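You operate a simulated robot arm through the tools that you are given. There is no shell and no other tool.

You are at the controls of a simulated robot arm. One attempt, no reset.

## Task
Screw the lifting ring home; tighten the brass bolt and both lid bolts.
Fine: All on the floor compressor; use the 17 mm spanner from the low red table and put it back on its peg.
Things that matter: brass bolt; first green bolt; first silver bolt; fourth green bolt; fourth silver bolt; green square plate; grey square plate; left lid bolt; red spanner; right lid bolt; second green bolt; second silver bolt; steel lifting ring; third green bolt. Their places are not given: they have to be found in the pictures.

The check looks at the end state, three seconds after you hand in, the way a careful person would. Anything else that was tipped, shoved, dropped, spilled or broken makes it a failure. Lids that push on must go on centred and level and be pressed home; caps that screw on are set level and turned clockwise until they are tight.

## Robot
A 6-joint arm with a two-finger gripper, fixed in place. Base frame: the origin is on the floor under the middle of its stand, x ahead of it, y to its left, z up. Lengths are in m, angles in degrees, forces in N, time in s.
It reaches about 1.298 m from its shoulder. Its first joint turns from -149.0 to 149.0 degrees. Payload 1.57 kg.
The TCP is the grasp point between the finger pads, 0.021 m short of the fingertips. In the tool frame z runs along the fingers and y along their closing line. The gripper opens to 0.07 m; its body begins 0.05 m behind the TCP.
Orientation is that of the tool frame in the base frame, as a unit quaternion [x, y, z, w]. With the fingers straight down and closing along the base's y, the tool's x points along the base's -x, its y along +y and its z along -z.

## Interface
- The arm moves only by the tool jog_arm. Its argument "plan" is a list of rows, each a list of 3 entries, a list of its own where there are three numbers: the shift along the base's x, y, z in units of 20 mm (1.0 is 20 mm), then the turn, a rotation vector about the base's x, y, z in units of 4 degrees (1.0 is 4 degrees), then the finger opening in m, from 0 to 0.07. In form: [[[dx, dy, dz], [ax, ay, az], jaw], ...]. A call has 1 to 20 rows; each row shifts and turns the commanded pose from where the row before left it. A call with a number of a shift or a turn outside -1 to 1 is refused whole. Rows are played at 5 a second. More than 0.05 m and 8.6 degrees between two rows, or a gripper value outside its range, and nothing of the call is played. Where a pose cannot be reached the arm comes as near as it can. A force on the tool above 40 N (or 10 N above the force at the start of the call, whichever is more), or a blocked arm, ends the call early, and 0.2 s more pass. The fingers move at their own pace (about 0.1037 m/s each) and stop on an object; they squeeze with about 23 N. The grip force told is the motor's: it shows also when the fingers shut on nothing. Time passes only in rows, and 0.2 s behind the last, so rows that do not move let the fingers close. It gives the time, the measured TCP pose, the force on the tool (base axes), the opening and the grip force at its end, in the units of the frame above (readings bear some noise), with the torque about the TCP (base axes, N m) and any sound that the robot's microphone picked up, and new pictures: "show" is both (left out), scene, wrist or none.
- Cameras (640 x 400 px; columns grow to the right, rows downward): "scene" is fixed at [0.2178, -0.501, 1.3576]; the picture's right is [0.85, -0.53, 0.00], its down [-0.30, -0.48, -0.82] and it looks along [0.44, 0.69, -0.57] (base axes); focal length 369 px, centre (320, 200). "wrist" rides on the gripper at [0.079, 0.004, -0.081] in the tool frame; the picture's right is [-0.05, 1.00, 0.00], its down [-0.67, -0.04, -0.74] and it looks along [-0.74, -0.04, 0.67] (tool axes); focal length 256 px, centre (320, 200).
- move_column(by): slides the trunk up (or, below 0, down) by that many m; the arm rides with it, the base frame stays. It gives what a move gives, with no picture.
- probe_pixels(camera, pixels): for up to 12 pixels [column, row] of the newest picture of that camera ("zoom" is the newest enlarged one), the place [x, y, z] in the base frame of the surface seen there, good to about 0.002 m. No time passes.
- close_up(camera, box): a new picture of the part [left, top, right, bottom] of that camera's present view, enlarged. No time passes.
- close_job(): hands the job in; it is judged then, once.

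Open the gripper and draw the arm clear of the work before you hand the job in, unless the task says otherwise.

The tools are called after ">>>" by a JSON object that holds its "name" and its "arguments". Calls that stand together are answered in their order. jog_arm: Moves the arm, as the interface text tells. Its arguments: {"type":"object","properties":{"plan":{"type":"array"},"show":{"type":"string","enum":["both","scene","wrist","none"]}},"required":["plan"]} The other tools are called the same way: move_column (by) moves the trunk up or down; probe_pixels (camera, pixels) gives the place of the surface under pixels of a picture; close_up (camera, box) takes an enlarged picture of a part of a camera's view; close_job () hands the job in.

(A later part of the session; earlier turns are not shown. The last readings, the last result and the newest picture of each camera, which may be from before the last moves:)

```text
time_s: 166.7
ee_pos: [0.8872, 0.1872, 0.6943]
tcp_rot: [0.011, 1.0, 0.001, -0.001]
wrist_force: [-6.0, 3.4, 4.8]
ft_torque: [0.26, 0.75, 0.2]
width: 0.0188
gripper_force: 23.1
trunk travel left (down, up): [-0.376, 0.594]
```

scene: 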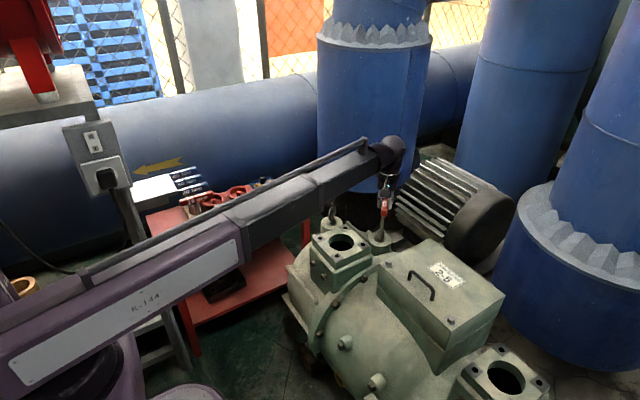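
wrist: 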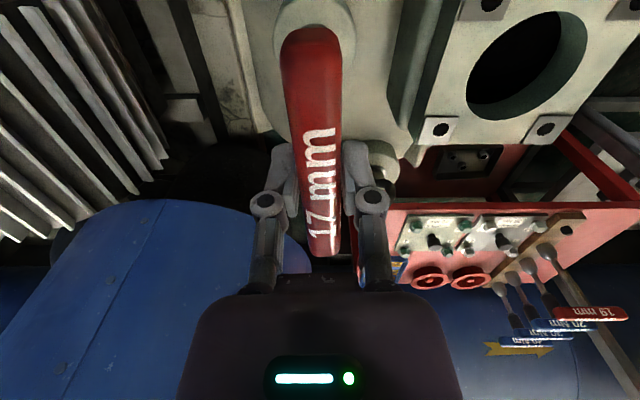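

Torque is rising to 0.2 Nm. I correct for the side force and go on in 12° then 8° steps.

>>> {"name": "jog_arm", "arguments": {"plan": [[[-0.05, 0.03, 0], [0, 0, -1], 0.0], [[0, 0, 0], [0, 0, -1], 0.0], [[0, 0, 0], [0, 0, -1], 0.0]], "show": "none"}}

>>> {"name": "jog_arm", "arguments": {"plan": [[[0, 0, 0], [0, 0, -1], 0.0], [[0, 0, 0], [0, 0, -1], 0.0], [[0, 0, 0], [0, 0, -1], 0.0]], "show": "none"}}

>>> {"name": "jog_arm", "arguments": {"plan": [[[0, 0, 0], [0, 0, -1], 0.0], [[0, 0, 0], [0, 0, -1], 0.0]], "show": "both"}}

>>> {"name": "close_up", "arguments": {"camera": "scene", "box": [350, 180, 420, 250]}}

```text
time_s: 167.5
ee_pos: [0.8871, 0.1866, 0.6953]
tcp_rot: [0.116, 0.993, 0.001, 0.0]
wrist_force: [-4.4, 4.3, 1.4]
ft_torque: [0.47, 0.59, 0.22]
width: 0.0185
gripper_force: 23.1
trunk travel left (down, up): [-0.376, 0.594]
```

```text
time_s: 168.3
ee_pos: [0.8876, 0.1867, 0.6937]
tcp_rot: [0.219, 0.976, 0.001, 0.0]
wrist_force: [-0.1, 3.8, 0.0]
ft_torque: [0.35, 0.07, 0.4]
width: 0.021
gripper_force: 23.8
trunk travel left (down, up): [-0.376, 0.594]
```

```text
time_s: 168.9
ee_pos: [0.8885, 0.1881, 0.6946]
tcp_rot: [0.286, 0.958, 0.001, 0.001]
wrist_force: [0.3, 3.9, -0.2]
ft_torque: [0.41, 0.14, 0.45]
width: 0.0233
gripper_force: 23.1
trunk travel left (down, up): [-0.376, 0.594]
```

scene: 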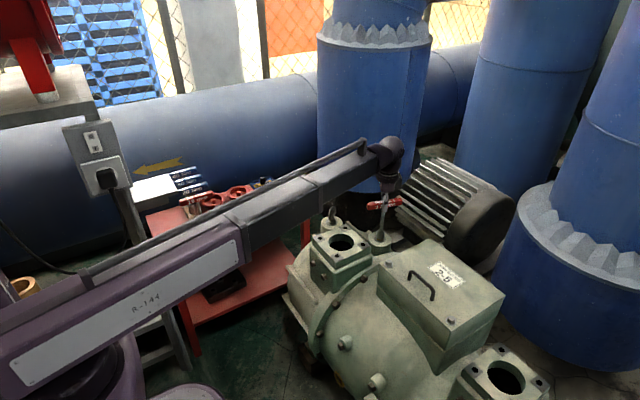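
wrist: 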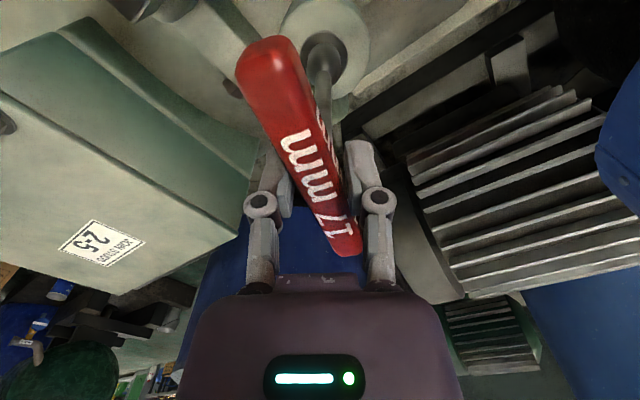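

```text
5.71 times, centred on (385, 215) of scene
```

zoom: 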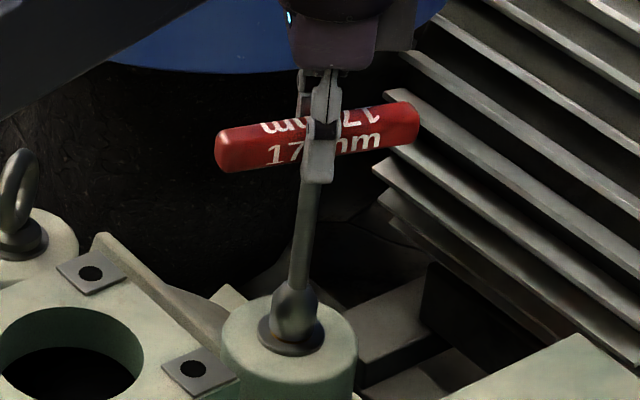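

The handle stopped at about -17° with 0.45 Nm. I zoom on the flange to check that it has come down onto the washer.

>>> {"name": "close_up", "arguments": {"camera": "scene", "box": [364, 222, 396, 250]}}

>>> {"name": "probe_pixels", "arguments": {"camera": "wrist", "pixels": [[262, 55], [290, 110], [325, 185], [350, 240]]}}

```text
14.29 times, centred on (380, 236) of scene
```

zoom: 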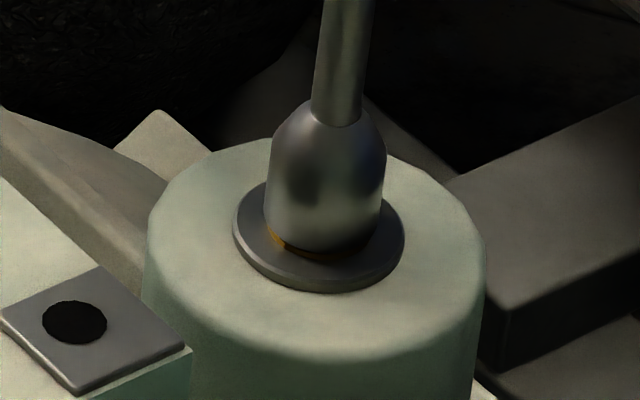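

```text
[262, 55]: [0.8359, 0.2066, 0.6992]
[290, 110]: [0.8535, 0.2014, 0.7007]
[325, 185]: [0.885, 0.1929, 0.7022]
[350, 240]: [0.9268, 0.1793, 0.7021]
```

Handle at -16.7° and the flange is down at the washer. I finish with the same gentle fork pull: open wide and turn on.

>>> {"name": "jog_arm", "arguments": {"plan": [[[0, 0, 0], [0, 0, 0], 0.07], [[0, 0, 0], [0, 0, 0], 0.07], [[0, 0, 0], [0, 0, -1], 0.07], [[0, 0, 0], [0, 0, -1], 0.07], [[0, 0, 0], [0, 0, -1], 0.07], [[0, 0, 0], [0, 0, -1], 0.07], [[0, 0, 0], [0, 0, -1], 0.07], [[0, 0, 0], [0, 0, -1], 0.07], [[0, 0, 0], [0, 0, -1], 0.07], [[0, 0, 0], [0, 0, -0.5], 0.07]], "show": "both"}}

>>> {"name": "close_up", "arguments": {"camera": "scene", "box": [350, 180, 420, 250]}}

```text
time_s: 171.1
ee_pos: [0.8879, 0.1866, 0.6946]
tcp_rot: [0.526, 0.851, 0.001, 0.0]
wrist_force: [-0.5, -0.1, -0.9]
ft_torque: [0.02, 0.0, 0.02]
width: 0.07
gripper_force: 0.0
trunk travel left (down, up): [-0.376, 0.594]
```

scene: 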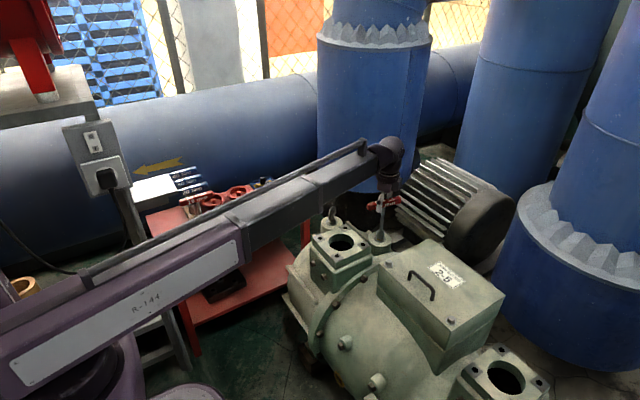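
wrist: 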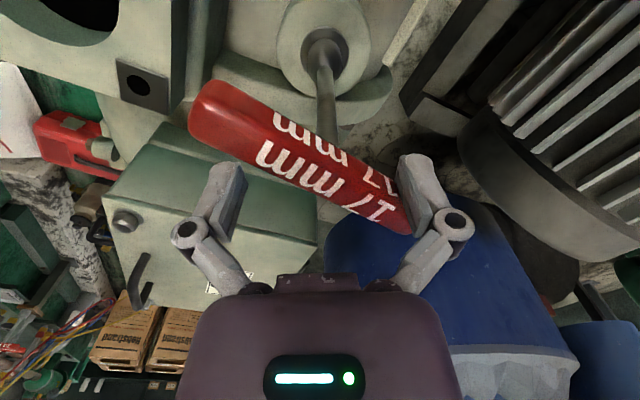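

```text
5.71 times, centred on (385, 215) of scene
```

zoom: 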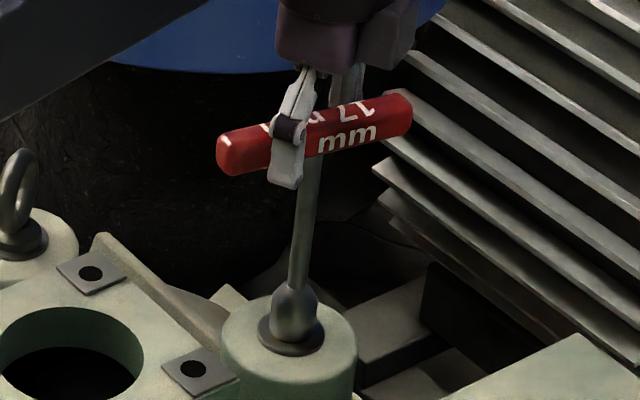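

About 8° from contact. I continue with small steps.

>>> {"name": "jog_arm", "arguments": {"plan": [[[0, 0, 0], [0, 0, -0.5], 0.07], [[0, 0, 0], [0, 0, -0.5], 0.07], [[0, 0, 0], [0, 0, -0.5], 0.07], [[0, 0, 0], [0, 0, -0.5], 0.07]], "show": "none"}}

>>> {"name": "jog_arm", "arguments": {"plan": [[[0, 0, 0], [0, 0, -0.5], 0.07], [[0, 0, 0], [0, 0, -0.5], 0.07]], "show": "none"}}

>>> {"name": "jog_arm", "arguments": {"plan": [[[0, 0, 0], [0, 0, -0.5], 0.07], [[0, 0, 0], [0, 0, -0.5], 0.07]], "show": "none"}}

```text
time_s: 172.1
ee_pos: [0.8872, 0.1866, 0.6948]
tcp_rot: [0.583, 0.813, 0.0, 0.001]
wrist_force: [0.2, 1.7, 0.9]
ft_torque: [0.0, -0.02, 0.01]
width: 0.0699
gripper_force: 0.0
trunk travel left (down, up): [-0.376, 0.594]
```

```text
time_s: 172.7
ee_pos: [0.8869, 0.1866, 0.6944]
tcp_rot: [0.61, 0.792, 0.001, 0.001]
wrist_force: [-2.2, 0.8, -0.1]
ft_torque: [0.05, 0.1, 0.22]
width: 0.0701
gripper_force: 0.1
trunk travel left (down, up): [-0.376, 0.594]
```

```text
time_s: 173.3
ee_pos: [0.888, 0.1875, 0.695]
tcp_rot: [0.638, 0.77, 0.0, 0.0]
wrist_force: [-3.1, 2.4, 0.1]
ft_torque: [0.13, 0.3, 0.55]
width: 0.07
gripper_force: 0.1
trunk travel left (down, up): [-0.376, 0.594]
```

0.55 Nm and firm: the brass bolt is tight. I back off gently and turn back to line up with the handle.

>>> {"name": "jog_arm", "arguments": {"plan": [[[0, 0, 0], [0, 0, 0.25], 0.07], [[0, 0, 0], [0, 0, 0.25], 0.07], [[0, 0, 0], [0, 0, 0.25], 0.07], [[0, 0, 0], [0, 0, 0.25], 0.07], [[0, 0, 0], [0, 0, 0.5], 0.07], [[0, 0, 0], [0, 0, 0.5], 0.07], [[0, 0, 0], [0, 0, 1], 0.07], [[0, 0, 0], [0, 0, 1], 0.07], [[0, 0, 0], [0, 0, 1], 0.07], [[0, 0, 0], [0, 0, 1], 0.07], [[0, 0, 0], [0, 0, 1], 0.07], [[0, 0, 0], [0, 0, 1], 0.07], [[0, 0, 0], [0, 0, 1], 0.07], [[0, 0, 0], [0, 0, 1], 0.07], [[0, 0, 0], [0, 0, 1], 0.07], [[0, 0, 0], [0, 0, 1], 0.07], [[0, 0, 0], [0, 0, 1], 0.07], [[0, 0, 0], [0, 0, 1], 0.07], [[0, 0, 0], [0, 0, 1], 0.07]], "show": "both"}}

```text
time_s: 177.3
ee_pos: [0.8866, 0.1864, 0.6952]
tcp_rot: [0.166, 0.986, 0.001, 0.0]
wrist_force: [-0.8, -0.3, 0.8]
ft_torque: [-0.01, -0.04, -0.03]
width: 0.0697
gripper_force: 0.1
trunk travel left (down, up): [-0.376, 0.594]
```

scene: 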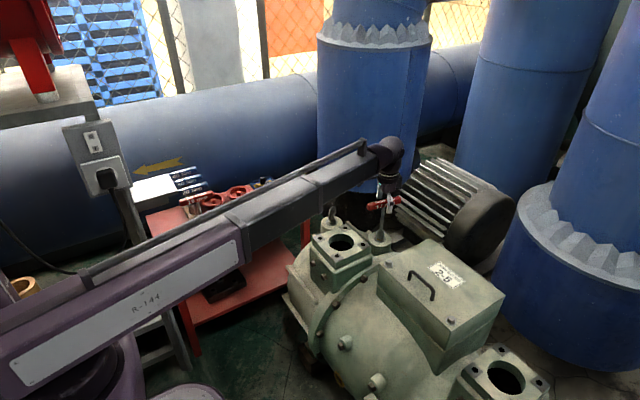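
wrist: 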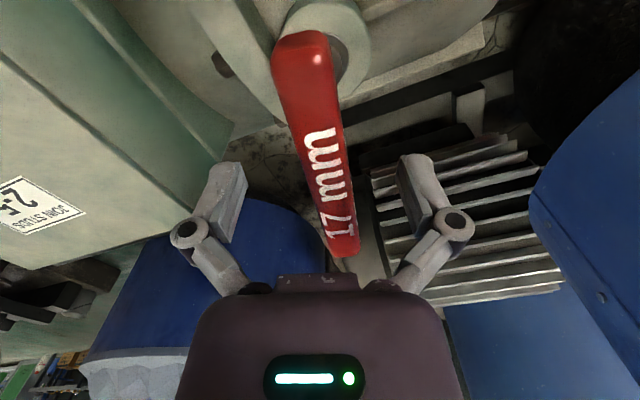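

>>> {"name": "probe_pixels", "arguments": {"camera": "wrist", "pixels": [[300, 60], [312, 110], [328, 180], [342, 240], [275, 100], [334, 200], [349, 200]]}}

```text
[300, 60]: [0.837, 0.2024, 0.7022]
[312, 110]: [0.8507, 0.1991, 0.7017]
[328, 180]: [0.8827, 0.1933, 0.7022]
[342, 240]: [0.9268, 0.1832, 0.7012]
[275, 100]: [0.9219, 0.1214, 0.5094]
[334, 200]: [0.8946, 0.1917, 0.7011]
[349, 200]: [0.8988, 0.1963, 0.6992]
```

Handle at -12°, leaning slightly toward +y. I turn to -14°, then close — this also sets it plumb.

>>> {"name": "jog_arm", "arguments": {"plan": [[[0, 0, 0], [0, 0, 0.65], 0.07], [[0.02, 0.03, 0], [0, 0, 0.65], 0.07]], "show": "none"}}

>>> {"name": "jog_arm", "arguments": {"plan": [[[0, 0, 0], [0, 0, 0], 0.0], [[0, 0, 0], [0, 0, 0], 0.0], [[0, 0, 0], [0, 0, 0], 0.0], [[0, 0, 0], [0, 0, 0], 0.0]], "show": "both"}}

```text
time_s: 177.9
ee_pos: [0.8873, 0.1873, 0.6944]
tcp_rot: [0.121, 0.993, 0.0, 0.0]
wrist_force: [-0.2, 0.4, -0.2]
ft_torque: [0.02, -0.01, -0.01]
width: 0.0699
gripper_force: 0.1
trunk travel left (down, up): [-0.376, 0.594]
```

```text
time_s: 178.9
ee_pos: [0.8879, 0.1866, 0.6951]
tcp_rot: [0.122, 0.993, 0.003, 0.001]
wrist_force: [1.0, 3.0, 6.7]
ft_torque: [0.24, -0.17, 0.22]
width: 0.0184
gripper_force: 22.7
trunk travel left (down, up): [-0.376, 0.594]
```

scene: 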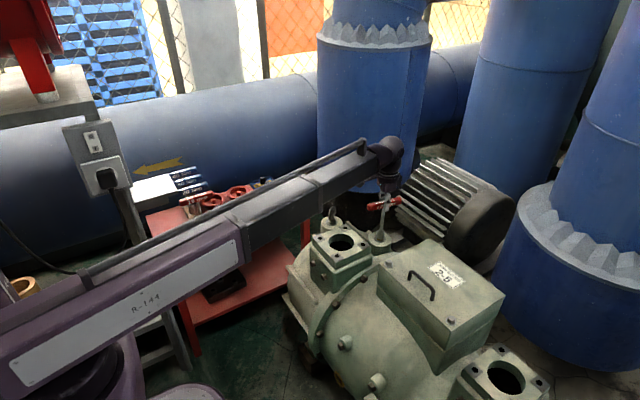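
wrist: 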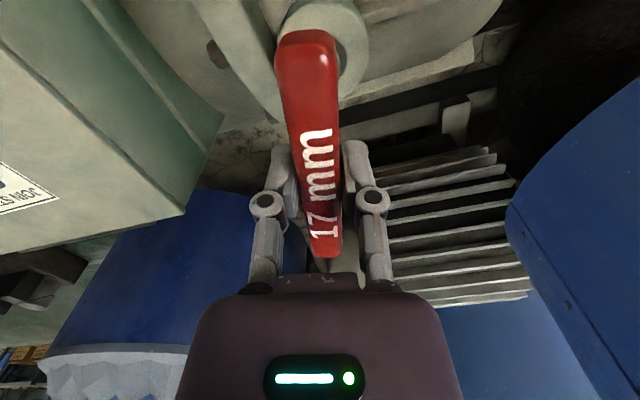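

Gripped. I relax 5° and lift off in steps.

>>> {"name": "jog_arm", "arguments": {"plan": [[[0, 0, 0], [0, 0, 0.5], 0.0], [[0, 0, 0], [0, 0, 0.5], 0.0], [[0, 0, 0], [0, 0, 0.25], 0.0]], "show": "none"}}

>>> {"name": "move_column", "arguments": {"by": 0.01}}

>>> {"name": "move_column", "arguments": {"by": 0.03}}

>>> {"name": "jog_arm", "arguments": {"plan": [[[0, 0, 0], [0, 0, 0], 0.0]], "show": "scene"}}

>>> {"name": "close_up", "arguments": {"camera": "scene", "box": [364, 222, 396, 250]}}

```text
time_s: 179.7
ee_pos: [0.8875, 0.1879, 0.6956]
tcp_rot: [0.078, 0.997, 0.001, 0.001]
wrist_force: [1.4, 0.8, 6.7]
ft_torque: [0.12, -0.19, 0.01]
width: 0.0183
gripper_force: 22.9
trunk travel left (down, up): [-0.376, 0.594]
```

```text
time_s: 180.3
ee_pos: [0.8871, 0.1869, 0.7036]
tcp_rot: [0.078, 0.997, 0.001, 0.0]
wrist_force: [-0.3, -0.4, -2.2]
ft_torque: [0.04, -0.01, -0.04]
width: 0.0185
gripper_force: 22.8
trunk travel left (down, up): [-0.386, 0.584]
```

```text
time_s: 181.0
ee_pos: [0.8876, 0.1873, 0.7341]
tcp_rot: [0.079, 0.997, 0.001, -0.001]
wrist_force: [0.5, -0.6, -2.2]
ft_torque: [0.07, 0.01, -0.05]
width: 0.0182
gripper_force: 22.8
trunk travel left (down, up): [-0.416, 0.554]
```

```text
time_s: 181.4
ee_pos: [0.8864, 0.187, 0.7346]
tcp_rot: [0.078, 0.997, 0.001, 0.0]
wrist_force: [-0.7, 0.1, -1.5]
ft_torque: [-0.01, 0.0, 0.01]
width: 0.0181
gripper_force: 23.3
trunk travel left (down, up): [-0.416, 0.554]
```

scene: 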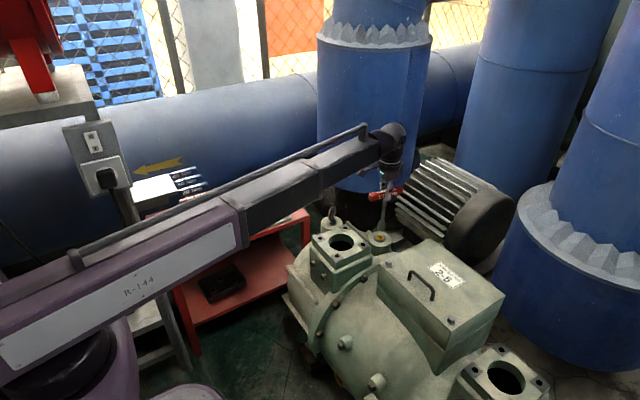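

```text
14.29 times, centred on (380, 236) of scene
```

zoom: 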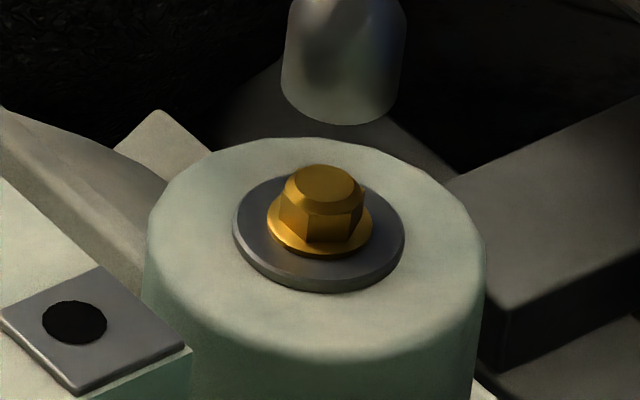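

All three bolts are seated and the brass flange sits flat on its washer. I now raise the spanner and carry it back toward the rack, turning it to the 180° pose it had on the peg.

>>> {"name": "move_column", "arguments": {"by": 0.14}}

>>> {"name": "jog_arm", "arguments": {"plan": [[[-0.55, 0.379, 0], [0, 0, 1], 0.0], [[-0.55, 0.379, 0], [0, 0, 1], 0.0], [[-0.55, 0.379, 0], [0, 0, 1], 0.0], [[-0.55, 0.379, 0], [0, 0, 1], 0.0], [[-0.55, 0.379, 0], [0, 0, 1], 0.0], [[-0.55, 0.379, 0], [0, 0, 1], 0.0], [[-0.55, 0.379, 0], [0, 0, 1], 0.0], [[-0.55, 0.379, 0], [0, 0, 1], 0.0], [[-0.55, 0.379, 0], [0, 0, 1], 0.0], [[-0.55, 0.379, 0], [0, 0, 1], 0.0], [[-0.55, 0.379, 0], [0, 0, 1], 0.0], [[-0.55, 0.379, 0], [0, 0, 1], 0.0], [[-0.55, 0.379, 0], [0, 0, 1], 0.0], [[-0.55, 0.379, 0], [0, 0, 1], 0.0], [[-0.55, 0.379, 0], [0, 0, 1], 0.0], [[-0.55, 0.379, 0], [0, 0, 1], 0.0], [[-0.55, 0.379, 0], [0, 0, 1], 0.0], [[-0.55, 0.379, 0], [0, 0, 1], 0.0], [[-0.55, 0.379, 0], [0, 0, 1], 0.0], [[-0.55, 0.379, 0], [0, 0, 1], 0.0]], "show": "scene"}}

```text
time_s: 183.1
ee_pos: [0.8877, 0.1876, 0.875]
tcp_rot: [0.078, 0.997, 0.001, 0.001]
wrist_force: [0.0, 0.2, -2.0]
ft_torque: [0.01, 0.03, 0.01]
width: 0.0183
gripper_force: 23.2
trunk travel left (down, up): [-0.556, 0.414]
```

```text
time_s: 187.3
ee_pos: [0.6667, 0.3382, 0.8749]
tcp_rot: [-0.581, 0.814, 0.001, -0.001]
wrist_force: [-0.8, -0.4, -2.9]
ft_torque: [0.03, 0.01, 0.07]
width: 0.0184
gripper_force: 23.0
trunk travel left (down, up): [-0.556, 0.414]
```

scene: 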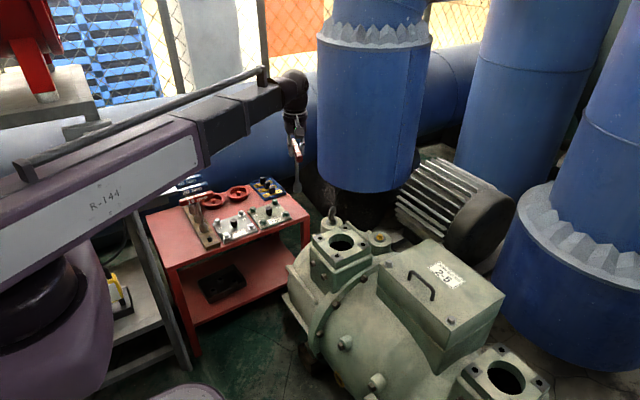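

Halfway, everything clear. I continue toward the rack with the turn.

>>> {"name": "jog_arm", "arguments": {"plan": [[[-0.53, 0.379, 0], [0, 0, 1], 0.0], [[-0.53, 0.379, 0], [0, 0, 1], 0.0], [[-0.53, 0.379, 0], [0, 0, 1], 0.0], [[-0.53, 0.379, 0], [0, 0, 1], 0.0], [[-0.53, 0.379, 0], [0, 0, 1], 0.0], [[-0.53, 0.379, 0], [0, 0, 1], 0.0], [[-0.53, 0.379, 0], [0, 0, 1], 0.0], [[-0.53, 0.379, 0], [0, 0, 1], 0.0], [[-0.53, 0.379, 0], [0, 0, 1], 0.0], [[-0.53, 0.379, 0], [0, 0, 1], 0.0], [[-0.53, 0.379, 0], [0, 0, 1], 0.0], [[-0.53, 0.379, 0], [0, 0, 1], 0.0], [[-0.53, 0.379, 0], [0, 0, 1], 0.0], [[-0.53, 0.379, 0], [0, 0, 1], 0.0], [[-0.53, 0.379, 0], [0, 0, 1], 0.0], [[-0.53, 0.379, 0], [0, 0, 1], 0.0], [[-0.53, 0.379, 0], [0, 0, 1], 0.0], [[-0.53, 0.379, 0], [0, 0, 1], 0.0], [[-0.53, 0.379, 0], [0, 0, 1], 0.0], [[-0.53, 0.379, 0], [0, 0, 1], 0.0]], "show": "none"}}

>>> {"name": "jog_arm", "arguments": {"plan": [[[0, 0, 0], [0, 0, 1], 0.0], [[0, 0, 0], [0, 0, 1], 0.0], [[0, 0, 0], [0, 0, 1], 0.0], [[0, 0, 0], [0, 0, 1], 0.0], [[0, 0, 0], [0, 0, 1], 0.0], [[0, 0, 0], [0, 0, 1], 0.0], [[0, 0, 0], [0, 0, 1], 0.0]], "show": "both"}}

>>> {"name": "close_up", "arguments": {"camera": "scene", "box": [170, 120, 250, 250]}}

```text
time_s: 191.5
ee_pos: [0.455, 0.4921, 0.8739]
tcp_rot: [0.968, -0.25, -0.001, 0.001]
wrist_force: [0.0, -0.4, -1.7]
ft_torque: [0.05, 0.02, 0.0]
width: 0.0181
gripper_force: 22.8
trunk travel left (down, up): [-0.556, 0.414]
```

```text
time_s: 193.1
ee_pos: [0.4556, 0.4921, 0.8749]
tcp_rot: [1.0, -0.007, 0.0, 0.001]
wrist_force: [1.6, 0.7, -1.1]
ft_torque: [0.01, 0.02, -0.01]
width: 0.0181
gripper_force: 23.1
trunk travel left (down, up): [-0.556, 0.414]
```

scene: 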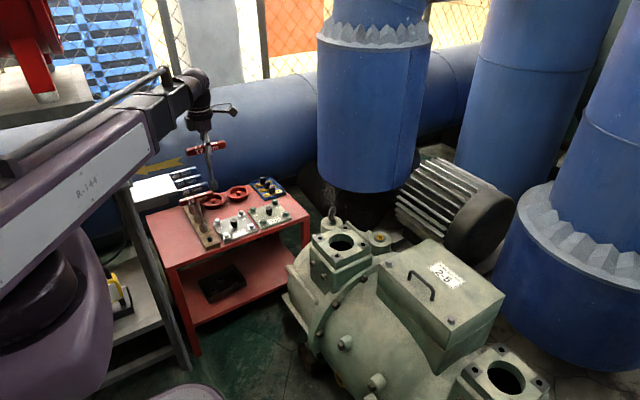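
wrist: 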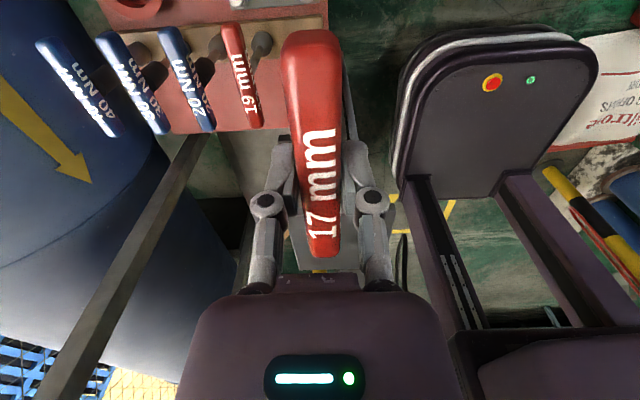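

```text
3.08 times, centred on (210, 185) of scene
```

zoom: 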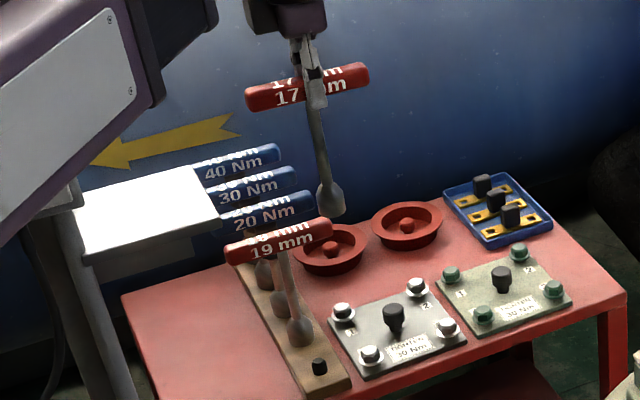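

Pose is at 179°, the bare peg is at zoom (320,365). I zoom in to measure where the socket hangs under the TCP in this new grip.

>>> {"name": "close_up", "arguments": {"camera": "scene", "box": [190, 135, 240, 195]}}

```text
6.67 times, centred on (215, 165) of scene
```

zoom: 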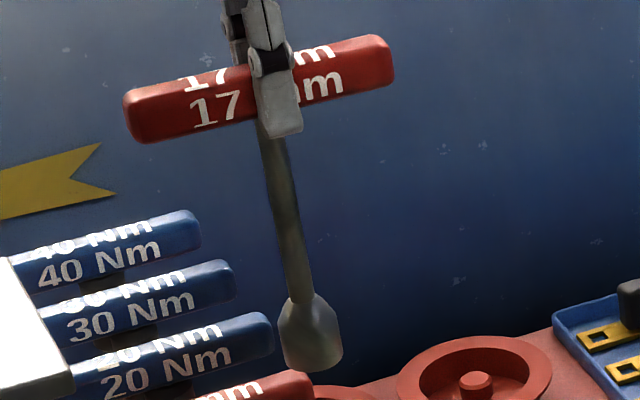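

>>> {"name": "probe_pixels", "arguments": {"camera": "zoom", "pixels": [[311, 335], [311, 350], [284, 340], [338, 340], [290, 240], [280, 180], [285, 210], [130, 115], [130, 130], [388, 60], [388, 72], [312, 362]]}}

```text
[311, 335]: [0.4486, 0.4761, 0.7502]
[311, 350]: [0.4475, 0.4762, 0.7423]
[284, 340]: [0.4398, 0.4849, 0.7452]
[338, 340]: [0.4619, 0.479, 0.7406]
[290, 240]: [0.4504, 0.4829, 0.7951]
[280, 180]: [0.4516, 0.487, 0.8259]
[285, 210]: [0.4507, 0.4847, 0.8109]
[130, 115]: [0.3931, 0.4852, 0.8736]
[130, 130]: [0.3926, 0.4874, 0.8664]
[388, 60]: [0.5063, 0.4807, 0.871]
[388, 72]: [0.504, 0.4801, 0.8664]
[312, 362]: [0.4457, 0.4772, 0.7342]
```

The new grip is about 3.5 mm further along the bar than at pick-up. I allow for that, move above the peg, and lower to about 25 mm over it for a check.

>>> {"name": "jog_arm", "arguments": {"plan": [[[-0.685, 0.42, 0], [0, 0, 0], 0.0], [[-0.685, 0.42, 0], [0, 0, 0], 0.0], [[-0.685, 0.42, 0], [0, 0, 0.2], 0.0], [[0, 0, 0], [0, 0, 0], 0.0]], "show": "none"}}

>>> {"name": "move_column", "arguments": {"by": -0.17}}

>>> {"name": "jog_arm", "arguments": {"plan": [[[0, 0, 0], [0, 0, 0], 0.0]], "show": "both"}}

>>> {"name": "close_up", "arguments": {"camera": "scene", "box": [180, 205, 230, 255]}}

```text
time_s: 194.1
ee_pos: [0.4153, 0.5164, 0.8747]
tcp_rot: [1.0, -0.002, 0.0, 0.002]
wrist_force: [0.2, -0.4, -1.9]
ft_torque: [0.01, 0.0, 0.0]
width: 0.0184
gripper_force: 23.1
trunk travel left (down, up): [-0.556, 0.414]
```

```text
time_s: 196.0
ee_pos: [0.4147, 0.5177, 0.7045]
tcp_rot: [1.0, -0.002, 0.0, 0.001]
wrist_force: [0.4, 0.3, -1.4]
ft_torque: [-0.01, 0.01, 0.01]
width: 0.0185
gripper_force: 23.0
trunk travel left (down, up): [-0.386, 0.584]
```

```text
time_s: 196.4
ee_pos: [0.4161, 0.5164, 0.706]
tcp_rot: [1.0, 0.0, 0.0, 0.002]
wrist_force: [-0.2, -0.1, -2.4]
ft_torque: [-0.04, 0.01, 0.03]
width: 0.0181
gripper_force: 22.4
trunk travel left (down, up): [-0.386, 0.584]
```

scene: 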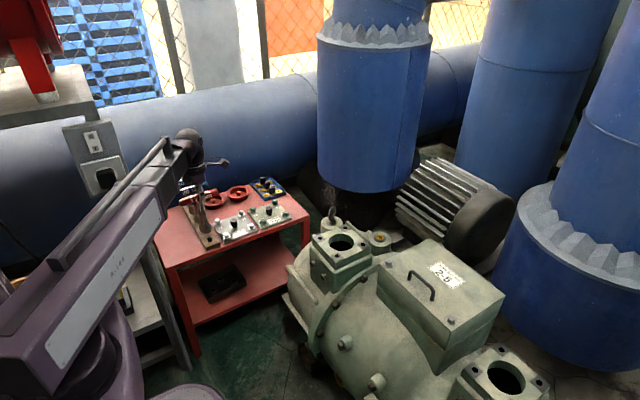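
wrist: 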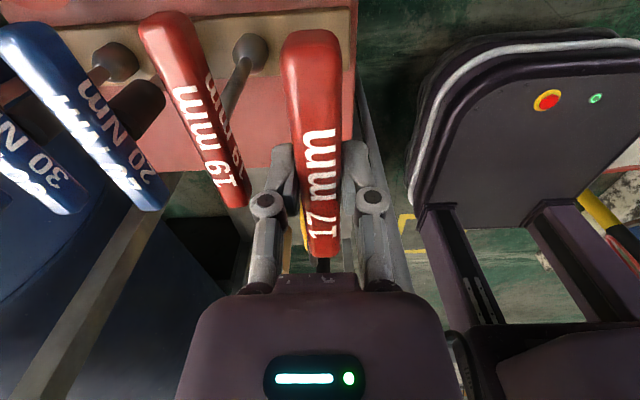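

```text
8.00 times, centred on (205, 230) of scene
```

zoom: 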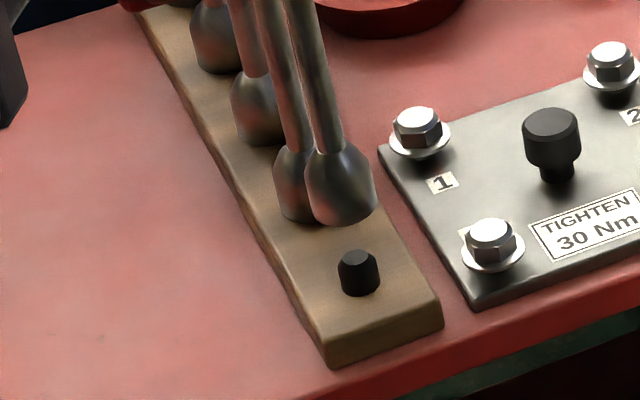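

The socket axis runs down onto the peg in this view. I probe socket and peg for the depth direction.

>>> {"name": "probe_pixels", "arguments": {"camera": "zoom", "pixels": [[341, 180], [343, 200], [345, 215], [309, 185], [373, 185], [318, 80], [326, 120], [356, 255], [357, 280], [342, 275], [376, 275], [358, 290]]}}

```text
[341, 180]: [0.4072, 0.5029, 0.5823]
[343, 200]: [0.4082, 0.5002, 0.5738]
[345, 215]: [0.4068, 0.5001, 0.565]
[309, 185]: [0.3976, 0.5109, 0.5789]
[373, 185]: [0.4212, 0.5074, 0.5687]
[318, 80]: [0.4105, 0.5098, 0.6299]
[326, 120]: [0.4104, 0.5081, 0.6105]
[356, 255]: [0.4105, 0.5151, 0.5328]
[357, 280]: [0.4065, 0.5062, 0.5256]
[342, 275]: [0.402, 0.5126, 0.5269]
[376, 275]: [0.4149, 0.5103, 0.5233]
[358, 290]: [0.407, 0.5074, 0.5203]
```

Socket ≈(0.4105,0.5145), peg ≈(0.4095,0.5152). I shift under 1 mm, then lower: first to just above the peg, then in small steps.

>>> {"name": "jog_arm", "arguments": {"plan": [[[-0.04, 0.03, 0], [0, 0, 0], 0.0], [[0, 0, 0], [0, 0, 0], 0.0]], "show": "none"}}

>>> {"name": "move_column", "arguments": {"by": -0.022}}

>>> {"name": "move_column", "arguments": {"by": -0.005}}

>>> {"name": "move_column", "arguments": {"by": -0.004}}

```text
time_s: 197.0
ee_pos: [0.4135, 0.5176, 0.7052]
tcp_rot: [1.0, -0.002, -0.001, 0.001]
wrist_force: [-0.7, -0.7, -2.5]
ft_torque: [0.02, 0.03, 0.02]
width: 0.0184
gripper_force: 23.0
trunk travel left (down, up): [-0.386, 0.584]
```

```text
time_s: 197.7
ee_pos: [0.4139, 0.5176, 0.6834]
tcp_rot: [1.0, -0.002, 0.0, 0.001]
wrist_force: [0.5, 0.2, -2.0]
ft_torque: [-0.04, 0.0, 0.01]
width: 0.0183
gripper_force: 22.9
trunk travel left (down, up): [-0.364, 0.606]
```

```text
time_s: 198.2
ee_pos: [0.4143, 0.5174, 0.6774]
tcp_rot: [1.0, -0.002, 0.001, 0.001]
wrist_force: [-0.2, -0.2, -2.2]
ft_torque: [0.01, 0.02, 0.0]
width: 0.0182
gripper_force: 23.3
trunk travel left (down, up): [-0.359, 0.611]
```

```text
time_s: 198.8
ee_pos: [0.4148, 0.5181, 0.6739]
tcp_rot: [1.0, -0.002, 0.0, 0.002]
wrist_force: [-0.7, -0.5, -1.7]
ft_torque: [0.0, -0.02, 0.0]
width: 0.0181
gripper_force: 22.7
trunk travel left (down, up): [-0.355, 0.615]
```

No contact force yet with the rim at the peg's top level. I continue down in 3–4 mm steps.

>>> {"name": "move_column", "arguments": {"by": -0.004}}

>>> {"name": "move_column", "arguments": {"by": -0.003}}

>>> {"name": "move_column", "arguments": {"by": -0.002}}

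>>> {"name": "jog_arm", "arguments": {"plan": [[[0, 0, 0], [0, 0, 0], 0.0]], "show": "both"}}

>>> {"name": "close_up", "arguments": {"camera": "scene", "box": [180, 205, 230, 255]}}

```text
time_s: 199.3
ee_pos: [0.4133, 0.5169, 0.6695]
tcp_rot: [1.0, -0.002, 0.0, 0.001]
wrist_force: [-0.2, -0.9, -2.0]
ft_torque: [-0.01, 0.0, 0.03]
width: 0.0181
gripper_force: 23.1
trunk travel left (down, up): [-0.351, 0.619]
```

```text
time_s: 199.8
ee_pos: [0.414, 0.5158, 0.6669]
tcp_rot: [1.0, -0.002, 0.0, 0.001]
wrist_force: [0.3, -0.3, -2.0]
ft_torque: [0.0, 0.01, -0.01]
width: 0.0181
gripper_force: 22.9
trunk travel left (down, up): [-0.348, 0.622]
```

```text
time_s: 200.3
ee_pos: [0.4136, 0.5175, 0.665]
tcp_rot: [1.0, -0.002, 0.0, 0.001]
wrist_force: [0.7, 0.2, -1.8]
ft_torque: [-0.02, 0.0, 0.02]
width: 0.018
gripper_force: 22.3
trunk travel left (down, up): [-0.346, 0.624]
```

```text
time_s: 200.7
ee_pos: [0.4137, 0.5162, 0.6656]
tcp_rot: [1.0, -0.002, -0.001, 0.0]
wrist_force: [-0.3, 0.8, -1.8]
ft_torque: [0.03, 0.03, 0.05]
width: 0.0183
gripper_force: 23.5
trunk travel left (down, up): [-0.346, 0.624]
```

scene: 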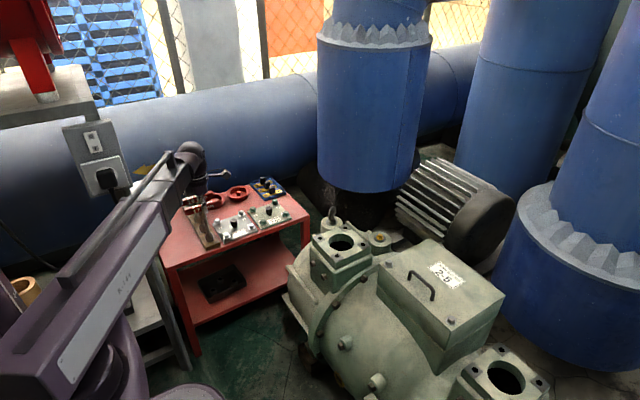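
wrist: 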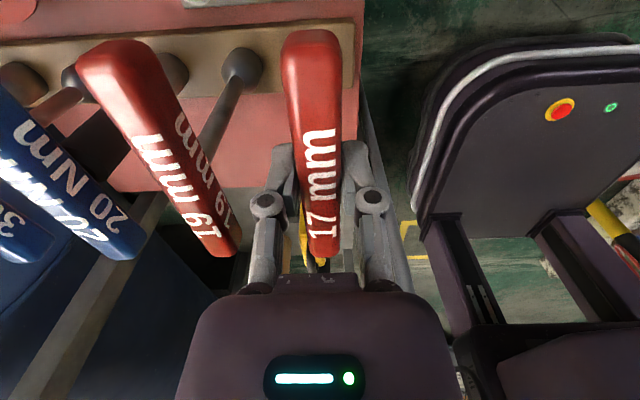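

```text
8.00 times, centred on (205, 230) of scene
```

zoom: 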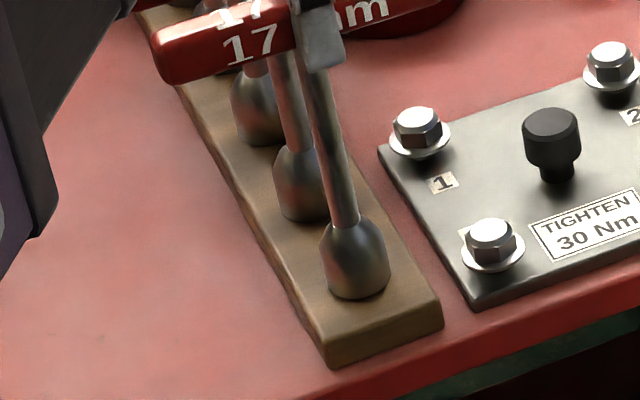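

The socket now covers the peg. I lower until it touches the rack.

>>> {"name": "move_column", "arguments": {"by": -0.002}}

>>> {"name": "move_column", "arguments": {"by": -0.0015}}

```text
time_s: 201.3
ee_pos: [0.414, 0.5185, 0.6624]
tcp_rot: [1.0, -0.002, 0.0, 0.002]
wrist_force: [1.0, -1.0, -2.2]
ft_torque: [-0.02, -0.03, -0.02]
width: 0.0182
gripper_force: 23.1
trunk travel left (down, up): [-0.344, 0.626]
```

```text
time_s: 201.8
ee_pos: [0.4137, 0.5166, 0.6629]
tcp_rot: [1.0, -0.002, 0.001, 0.001]
wrist_force: [1.2, -1.2, 16.4]
ft_torque: [-0.03, -0.18, -0.03]
width: 0.0184
gripper_force: 23.1
trunk travel left (down, up): [-0.342, 0.628]
```

It rests on the rack (16 N). I ease off 1 mm and open the fingers to 0.045.

>>> {"name": "move_column", "arguments": {"by": 0.001}}

>>> {"name": "jog_arm", "arguments": {"plan": [[[0, 0, 0], [0, 0, 0], 0.03], [[0, 0, 0], [0, 0, 0], 0.045], [[0, 0, 0], [0, 0, 0], 0.045]], "show": "both"}}

>>> {"name": "close_up", "arguments": {"camera": "scene", "box": [170, 185, 240, 255]}}

```text
time_s: 202.3
ee_pos: [0.4147, 0.5169, 0.6612]
tcp_rot: [1.0, -0.001, 0.0, 0.001]
wrist_force: [1.1, -2.1, 3.4]
ft_torque: [-0.11, -0.1, -0.03]
width: 0.0182
gripper_force: 23.1
trunk travel left (down, up): [-0.343, 0.627]
```

```text
time_s: 203.1
ee_pos: [0.4133, 0.5171, 0.6613]
tcp_rot: [1.0, -0.001, 0.0, 0.001]
wrist_force: [0.8, -0.5, 1.1]
ft_torque: [0.01, 0.0, 0.0]
width: 0.0449
gripper_force: 0.1
trunk travel left (down, up): [-0.343, 0.627]
```

scene: 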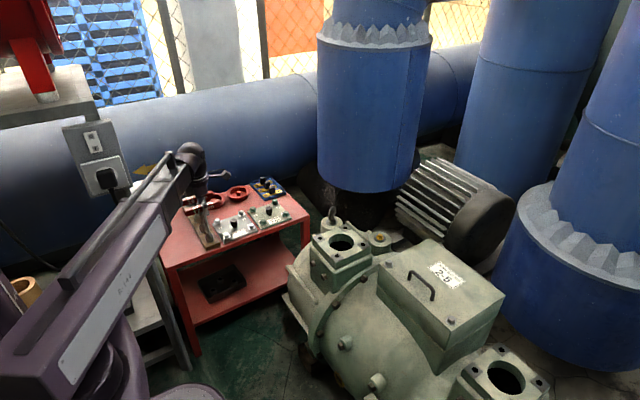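
wrist: 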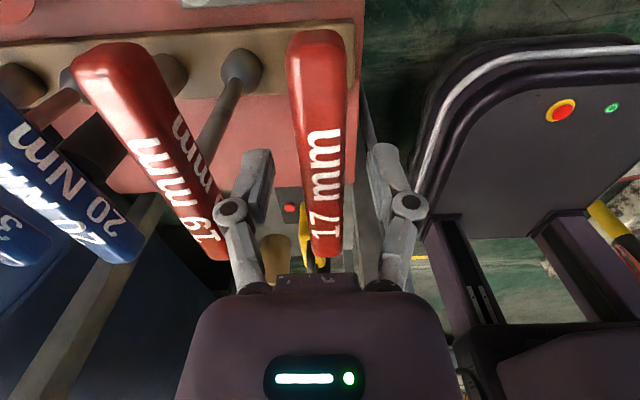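

```text
5.71 times, centred on (205, 220) of scene
```

zoom: 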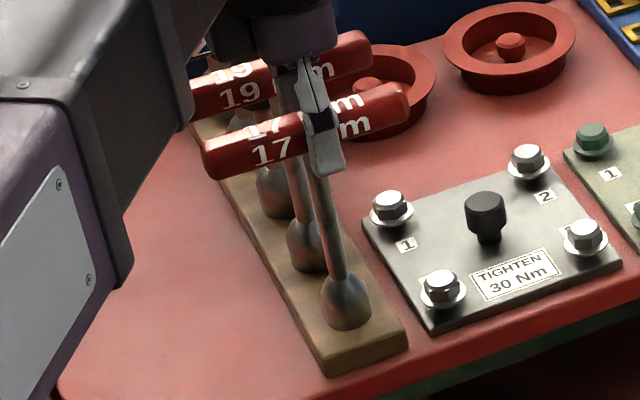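

The spanner stands on its peg with the fingers clear on both sides. I raise the column slowly, then fully.

>>> {"name": "move_column", "arguments": {"by": 0.03}}

>>> {"name": "move_column", "arguments": {"by": 0.18}}

>>> {"name": "jog_arm", "arguments": {"plan": [[[0.9, -0.9, 0], [0, 0, 0], 0.045], [[0.9, -0.9, 0], [0, 0, 0], 0.045], [[0.9, -0.9, 0], [0, 0, 0], 0.045], [[0.9, -0.9, 0], [0, 0, 0], 0.045], [[0.9, -0.9, 0], [0, 0, 0], 0.045], [[0.9, -0.9, 0], [0, 0, 0], 0.045]], "show": "both"}}

>>> {"name": "close_up", "arguments": {"camera": "scene", "box": [170, 170, 250, 255]}}

```text
time_s: 203.8
ee_pos: [0.4131, 0.5176, 0.6924]
tcp_rot: [1.0, -0.002, 0.0, 0.002]
wrist_force: [0.0, 0.1, -0.6]
ft_torque: [0.01, 0.02, 0.0]
width: 0.0451
gripper_force: 0.0
trunk travel left (down, up): [-0.373, 0.597]
```

```text
time_s: 205.8
ee_pos: [0.4141, 0.5184, 0.8725]
tcp_rot: [1.0, -0.002, 0.0, 0.0]
wrist_force: [-0.1, 0.4, 0.1]
ft_torque: [-0.02, 0.03, 0.01]
width: 0.045
gripper_force: 0.1
trunk travel left (down, up): [-0.553, 0.417]
```

```text
time_s: 207.2
ee_pos: [0.5228, 0.4079, 0.8725]
tcp_rot: [1.0, -0.002, 0.0, 0.0]
wrist_force: [-0.5, -1.2, 0.6]
ft_torque: [-0.02, -0.02, -0.01]
width: 0.0449
gripper_force: 0.2
trunk travel left (down, up): [-0.553, 0.417]
```

scene: 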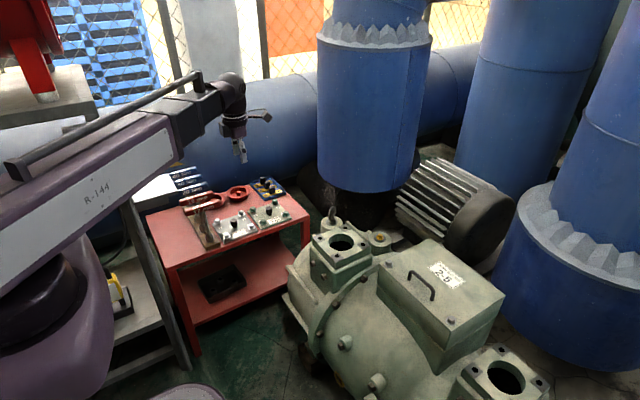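
wrist: 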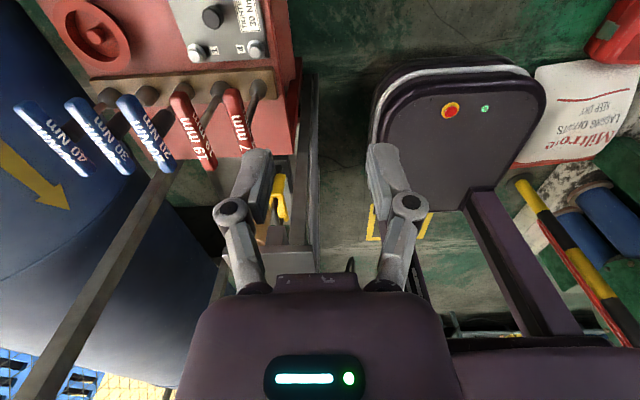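

```text
4.71 times, centred on (210, 212) of scene
```

zoom: 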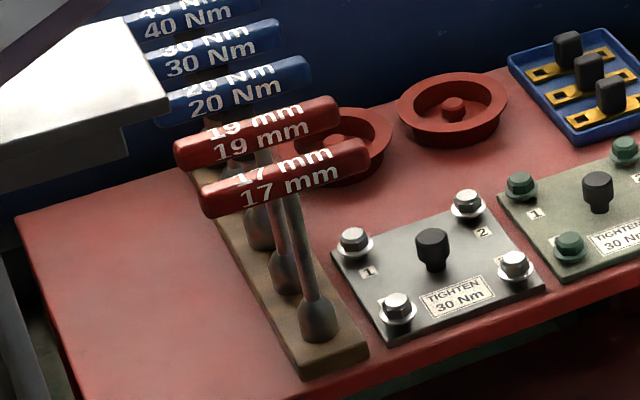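

The 17 mm spanner stands on its peg like before. I check the ring and the three bolts once more.

>>> {"name": "close_up", "arguments": {"camera": "scene", "box": [322, 200, 392, 250]}}

>>> {"name": "close_up", "arguments": {"camera": "scene", "box": [376, 250, 404, 276]}}

>>> {"name": "close_up", "arguments": {"camera": "scene", "box": [438, 306, 466, 332]}}

>>> {"name": "close_up", "arguments": {"camera": "scene", "box": [364, 222, 396, 250]}}

```text
8.00 times, centred on (357, 225) of scene
```

zoom: 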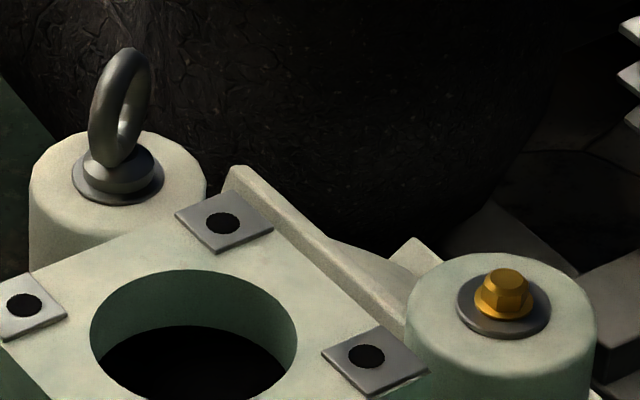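

```text
15.38 times, centred on (390, 263) of scene
```

zoom: 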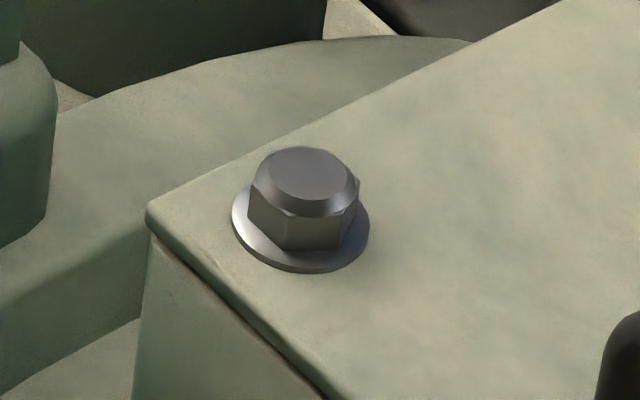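

```text
15.38 times, centred on (452, 319) of scene
```

zoom: 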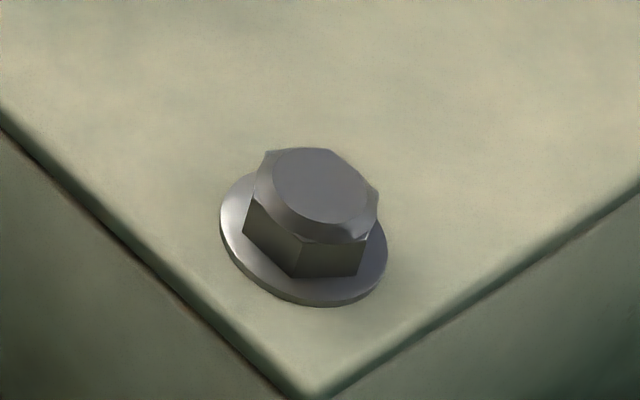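

```text
14.29 times, centred on (380, 236) of scene
```

zoom: 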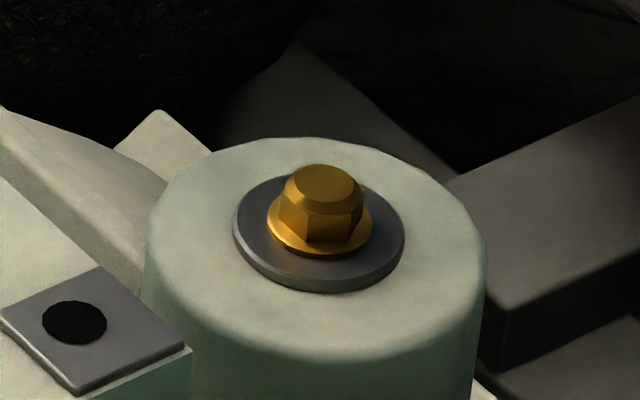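

All look flush. I probe bolt tops and flanges against the lid surface to verify their heights.

>>> {"name": "probe_pixels", "arguments": {"camera": "scene", "pixels": [[389.2, 261.2], [389.0, 267.2], [386, 270], [396, 264], [452.2, 318.0], [452.2, 325.5], [445, 316], [460, 318], [380.3, 234.8], [380.2, 239.3], [376, 240], [333, 222]]}}

>>> {"name": "close_up", "arguments": {"camera": "scene", "box": [323, 202, 353, 232]}}

```text
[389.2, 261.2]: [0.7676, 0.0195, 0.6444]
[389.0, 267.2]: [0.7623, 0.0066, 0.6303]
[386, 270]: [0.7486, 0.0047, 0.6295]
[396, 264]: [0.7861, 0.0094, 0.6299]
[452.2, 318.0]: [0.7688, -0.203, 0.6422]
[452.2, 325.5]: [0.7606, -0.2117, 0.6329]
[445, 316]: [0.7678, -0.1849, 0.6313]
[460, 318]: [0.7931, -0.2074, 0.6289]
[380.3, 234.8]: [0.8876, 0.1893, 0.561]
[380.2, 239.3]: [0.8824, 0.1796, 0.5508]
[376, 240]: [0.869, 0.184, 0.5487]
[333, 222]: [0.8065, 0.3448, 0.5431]
```

```text
13.33 times, centred on (338, 217) of scene
```

zoom: 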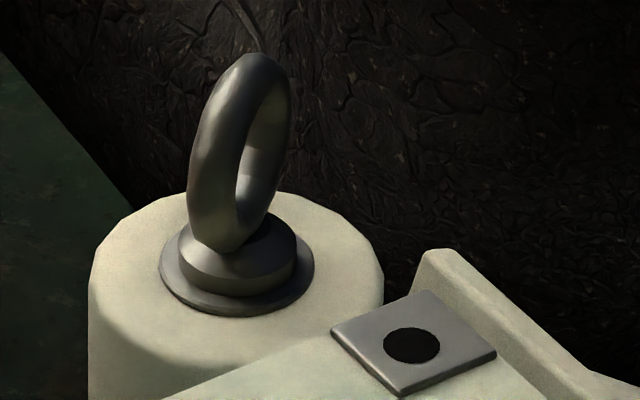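

I zoom further on each flange edge to be sure no gap is left under the left bolt.

>>> {"name": "close_up", "arguments": {"camera": "scene", "box": [382, 257, 396, 270]}}

>>> {"name": "close_up", "arguments": {"camera": "scene", "box": [444, 314, 459, 328]}}

>>> {"name": "close_up", "arguments": {"camera": "scene", "box": [372, 229, 388, 243]}}

```text
16.00 times, centred on (389, 264) of scene
```

zoom: 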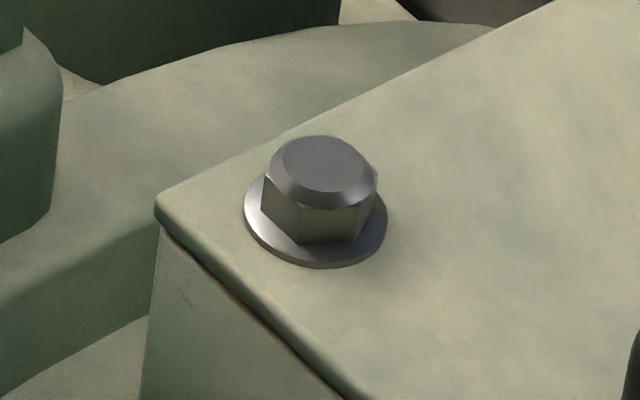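

```text
16.00 times, centred on (452, 321) of scene
```

zoom: 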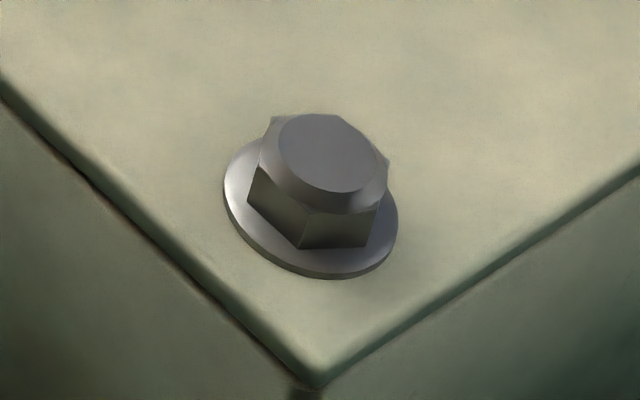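

```text
16.00 times, centred on (380, 236) of scene
```

zoom: 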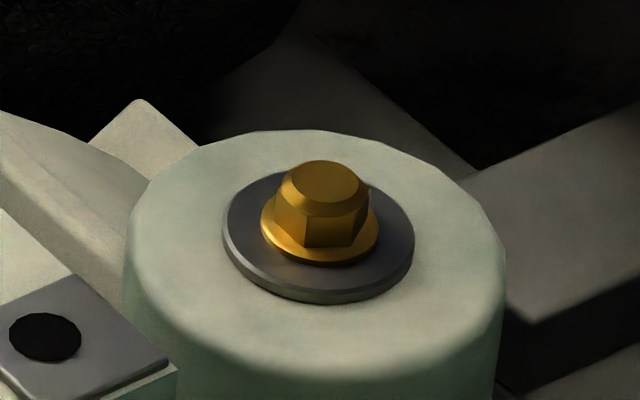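

I average several probes on the left flange, the right flange and the lid next to each.

>>> {"name": "probe_pixels", "arguments": {"camera": "scene", "pixels": [[384.94, 264.94], [386.0, 266.3], [387.4, 267.1], [389.6, 267.3], [391.5, 266.6], [392.7, 265.2], [388.6, 260.5], [390.2, 262.0], [383.2, 267], [394.5, 267], [389.6, 269.6], [395, 264]]}}

>>> {"name": "probe_pixels", "arguments": {"camera": "scene", "pixels": [[446.7, 320.4], [447, 322.1], [448.6, 323.9], [450.75, 324.9], [453.6, 324.9], [456.0, 323.3], [451.5, 317], [453.5, 319], [444.2, 322], [452, 328], [458, 324], [447, 315]]}}

```text
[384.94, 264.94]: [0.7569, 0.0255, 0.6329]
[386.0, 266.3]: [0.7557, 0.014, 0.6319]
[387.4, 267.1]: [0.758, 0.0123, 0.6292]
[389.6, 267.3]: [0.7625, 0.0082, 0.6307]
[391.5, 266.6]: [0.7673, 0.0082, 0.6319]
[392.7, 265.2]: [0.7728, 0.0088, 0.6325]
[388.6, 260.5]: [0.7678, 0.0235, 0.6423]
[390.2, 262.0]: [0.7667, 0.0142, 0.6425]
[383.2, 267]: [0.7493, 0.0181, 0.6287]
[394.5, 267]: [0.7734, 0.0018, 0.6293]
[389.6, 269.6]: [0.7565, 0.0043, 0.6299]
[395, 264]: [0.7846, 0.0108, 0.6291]
```

```text
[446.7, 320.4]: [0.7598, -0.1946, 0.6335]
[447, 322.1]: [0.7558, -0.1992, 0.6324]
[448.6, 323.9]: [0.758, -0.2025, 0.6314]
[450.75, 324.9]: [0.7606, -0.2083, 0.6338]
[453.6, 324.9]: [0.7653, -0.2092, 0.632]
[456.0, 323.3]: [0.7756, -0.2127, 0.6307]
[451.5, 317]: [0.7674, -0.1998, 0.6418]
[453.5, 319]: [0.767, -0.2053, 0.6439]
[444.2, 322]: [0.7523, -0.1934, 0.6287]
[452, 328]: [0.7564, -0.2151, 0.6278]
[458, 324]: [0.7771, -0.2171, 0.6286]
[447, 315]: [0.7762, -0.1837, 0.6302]
```

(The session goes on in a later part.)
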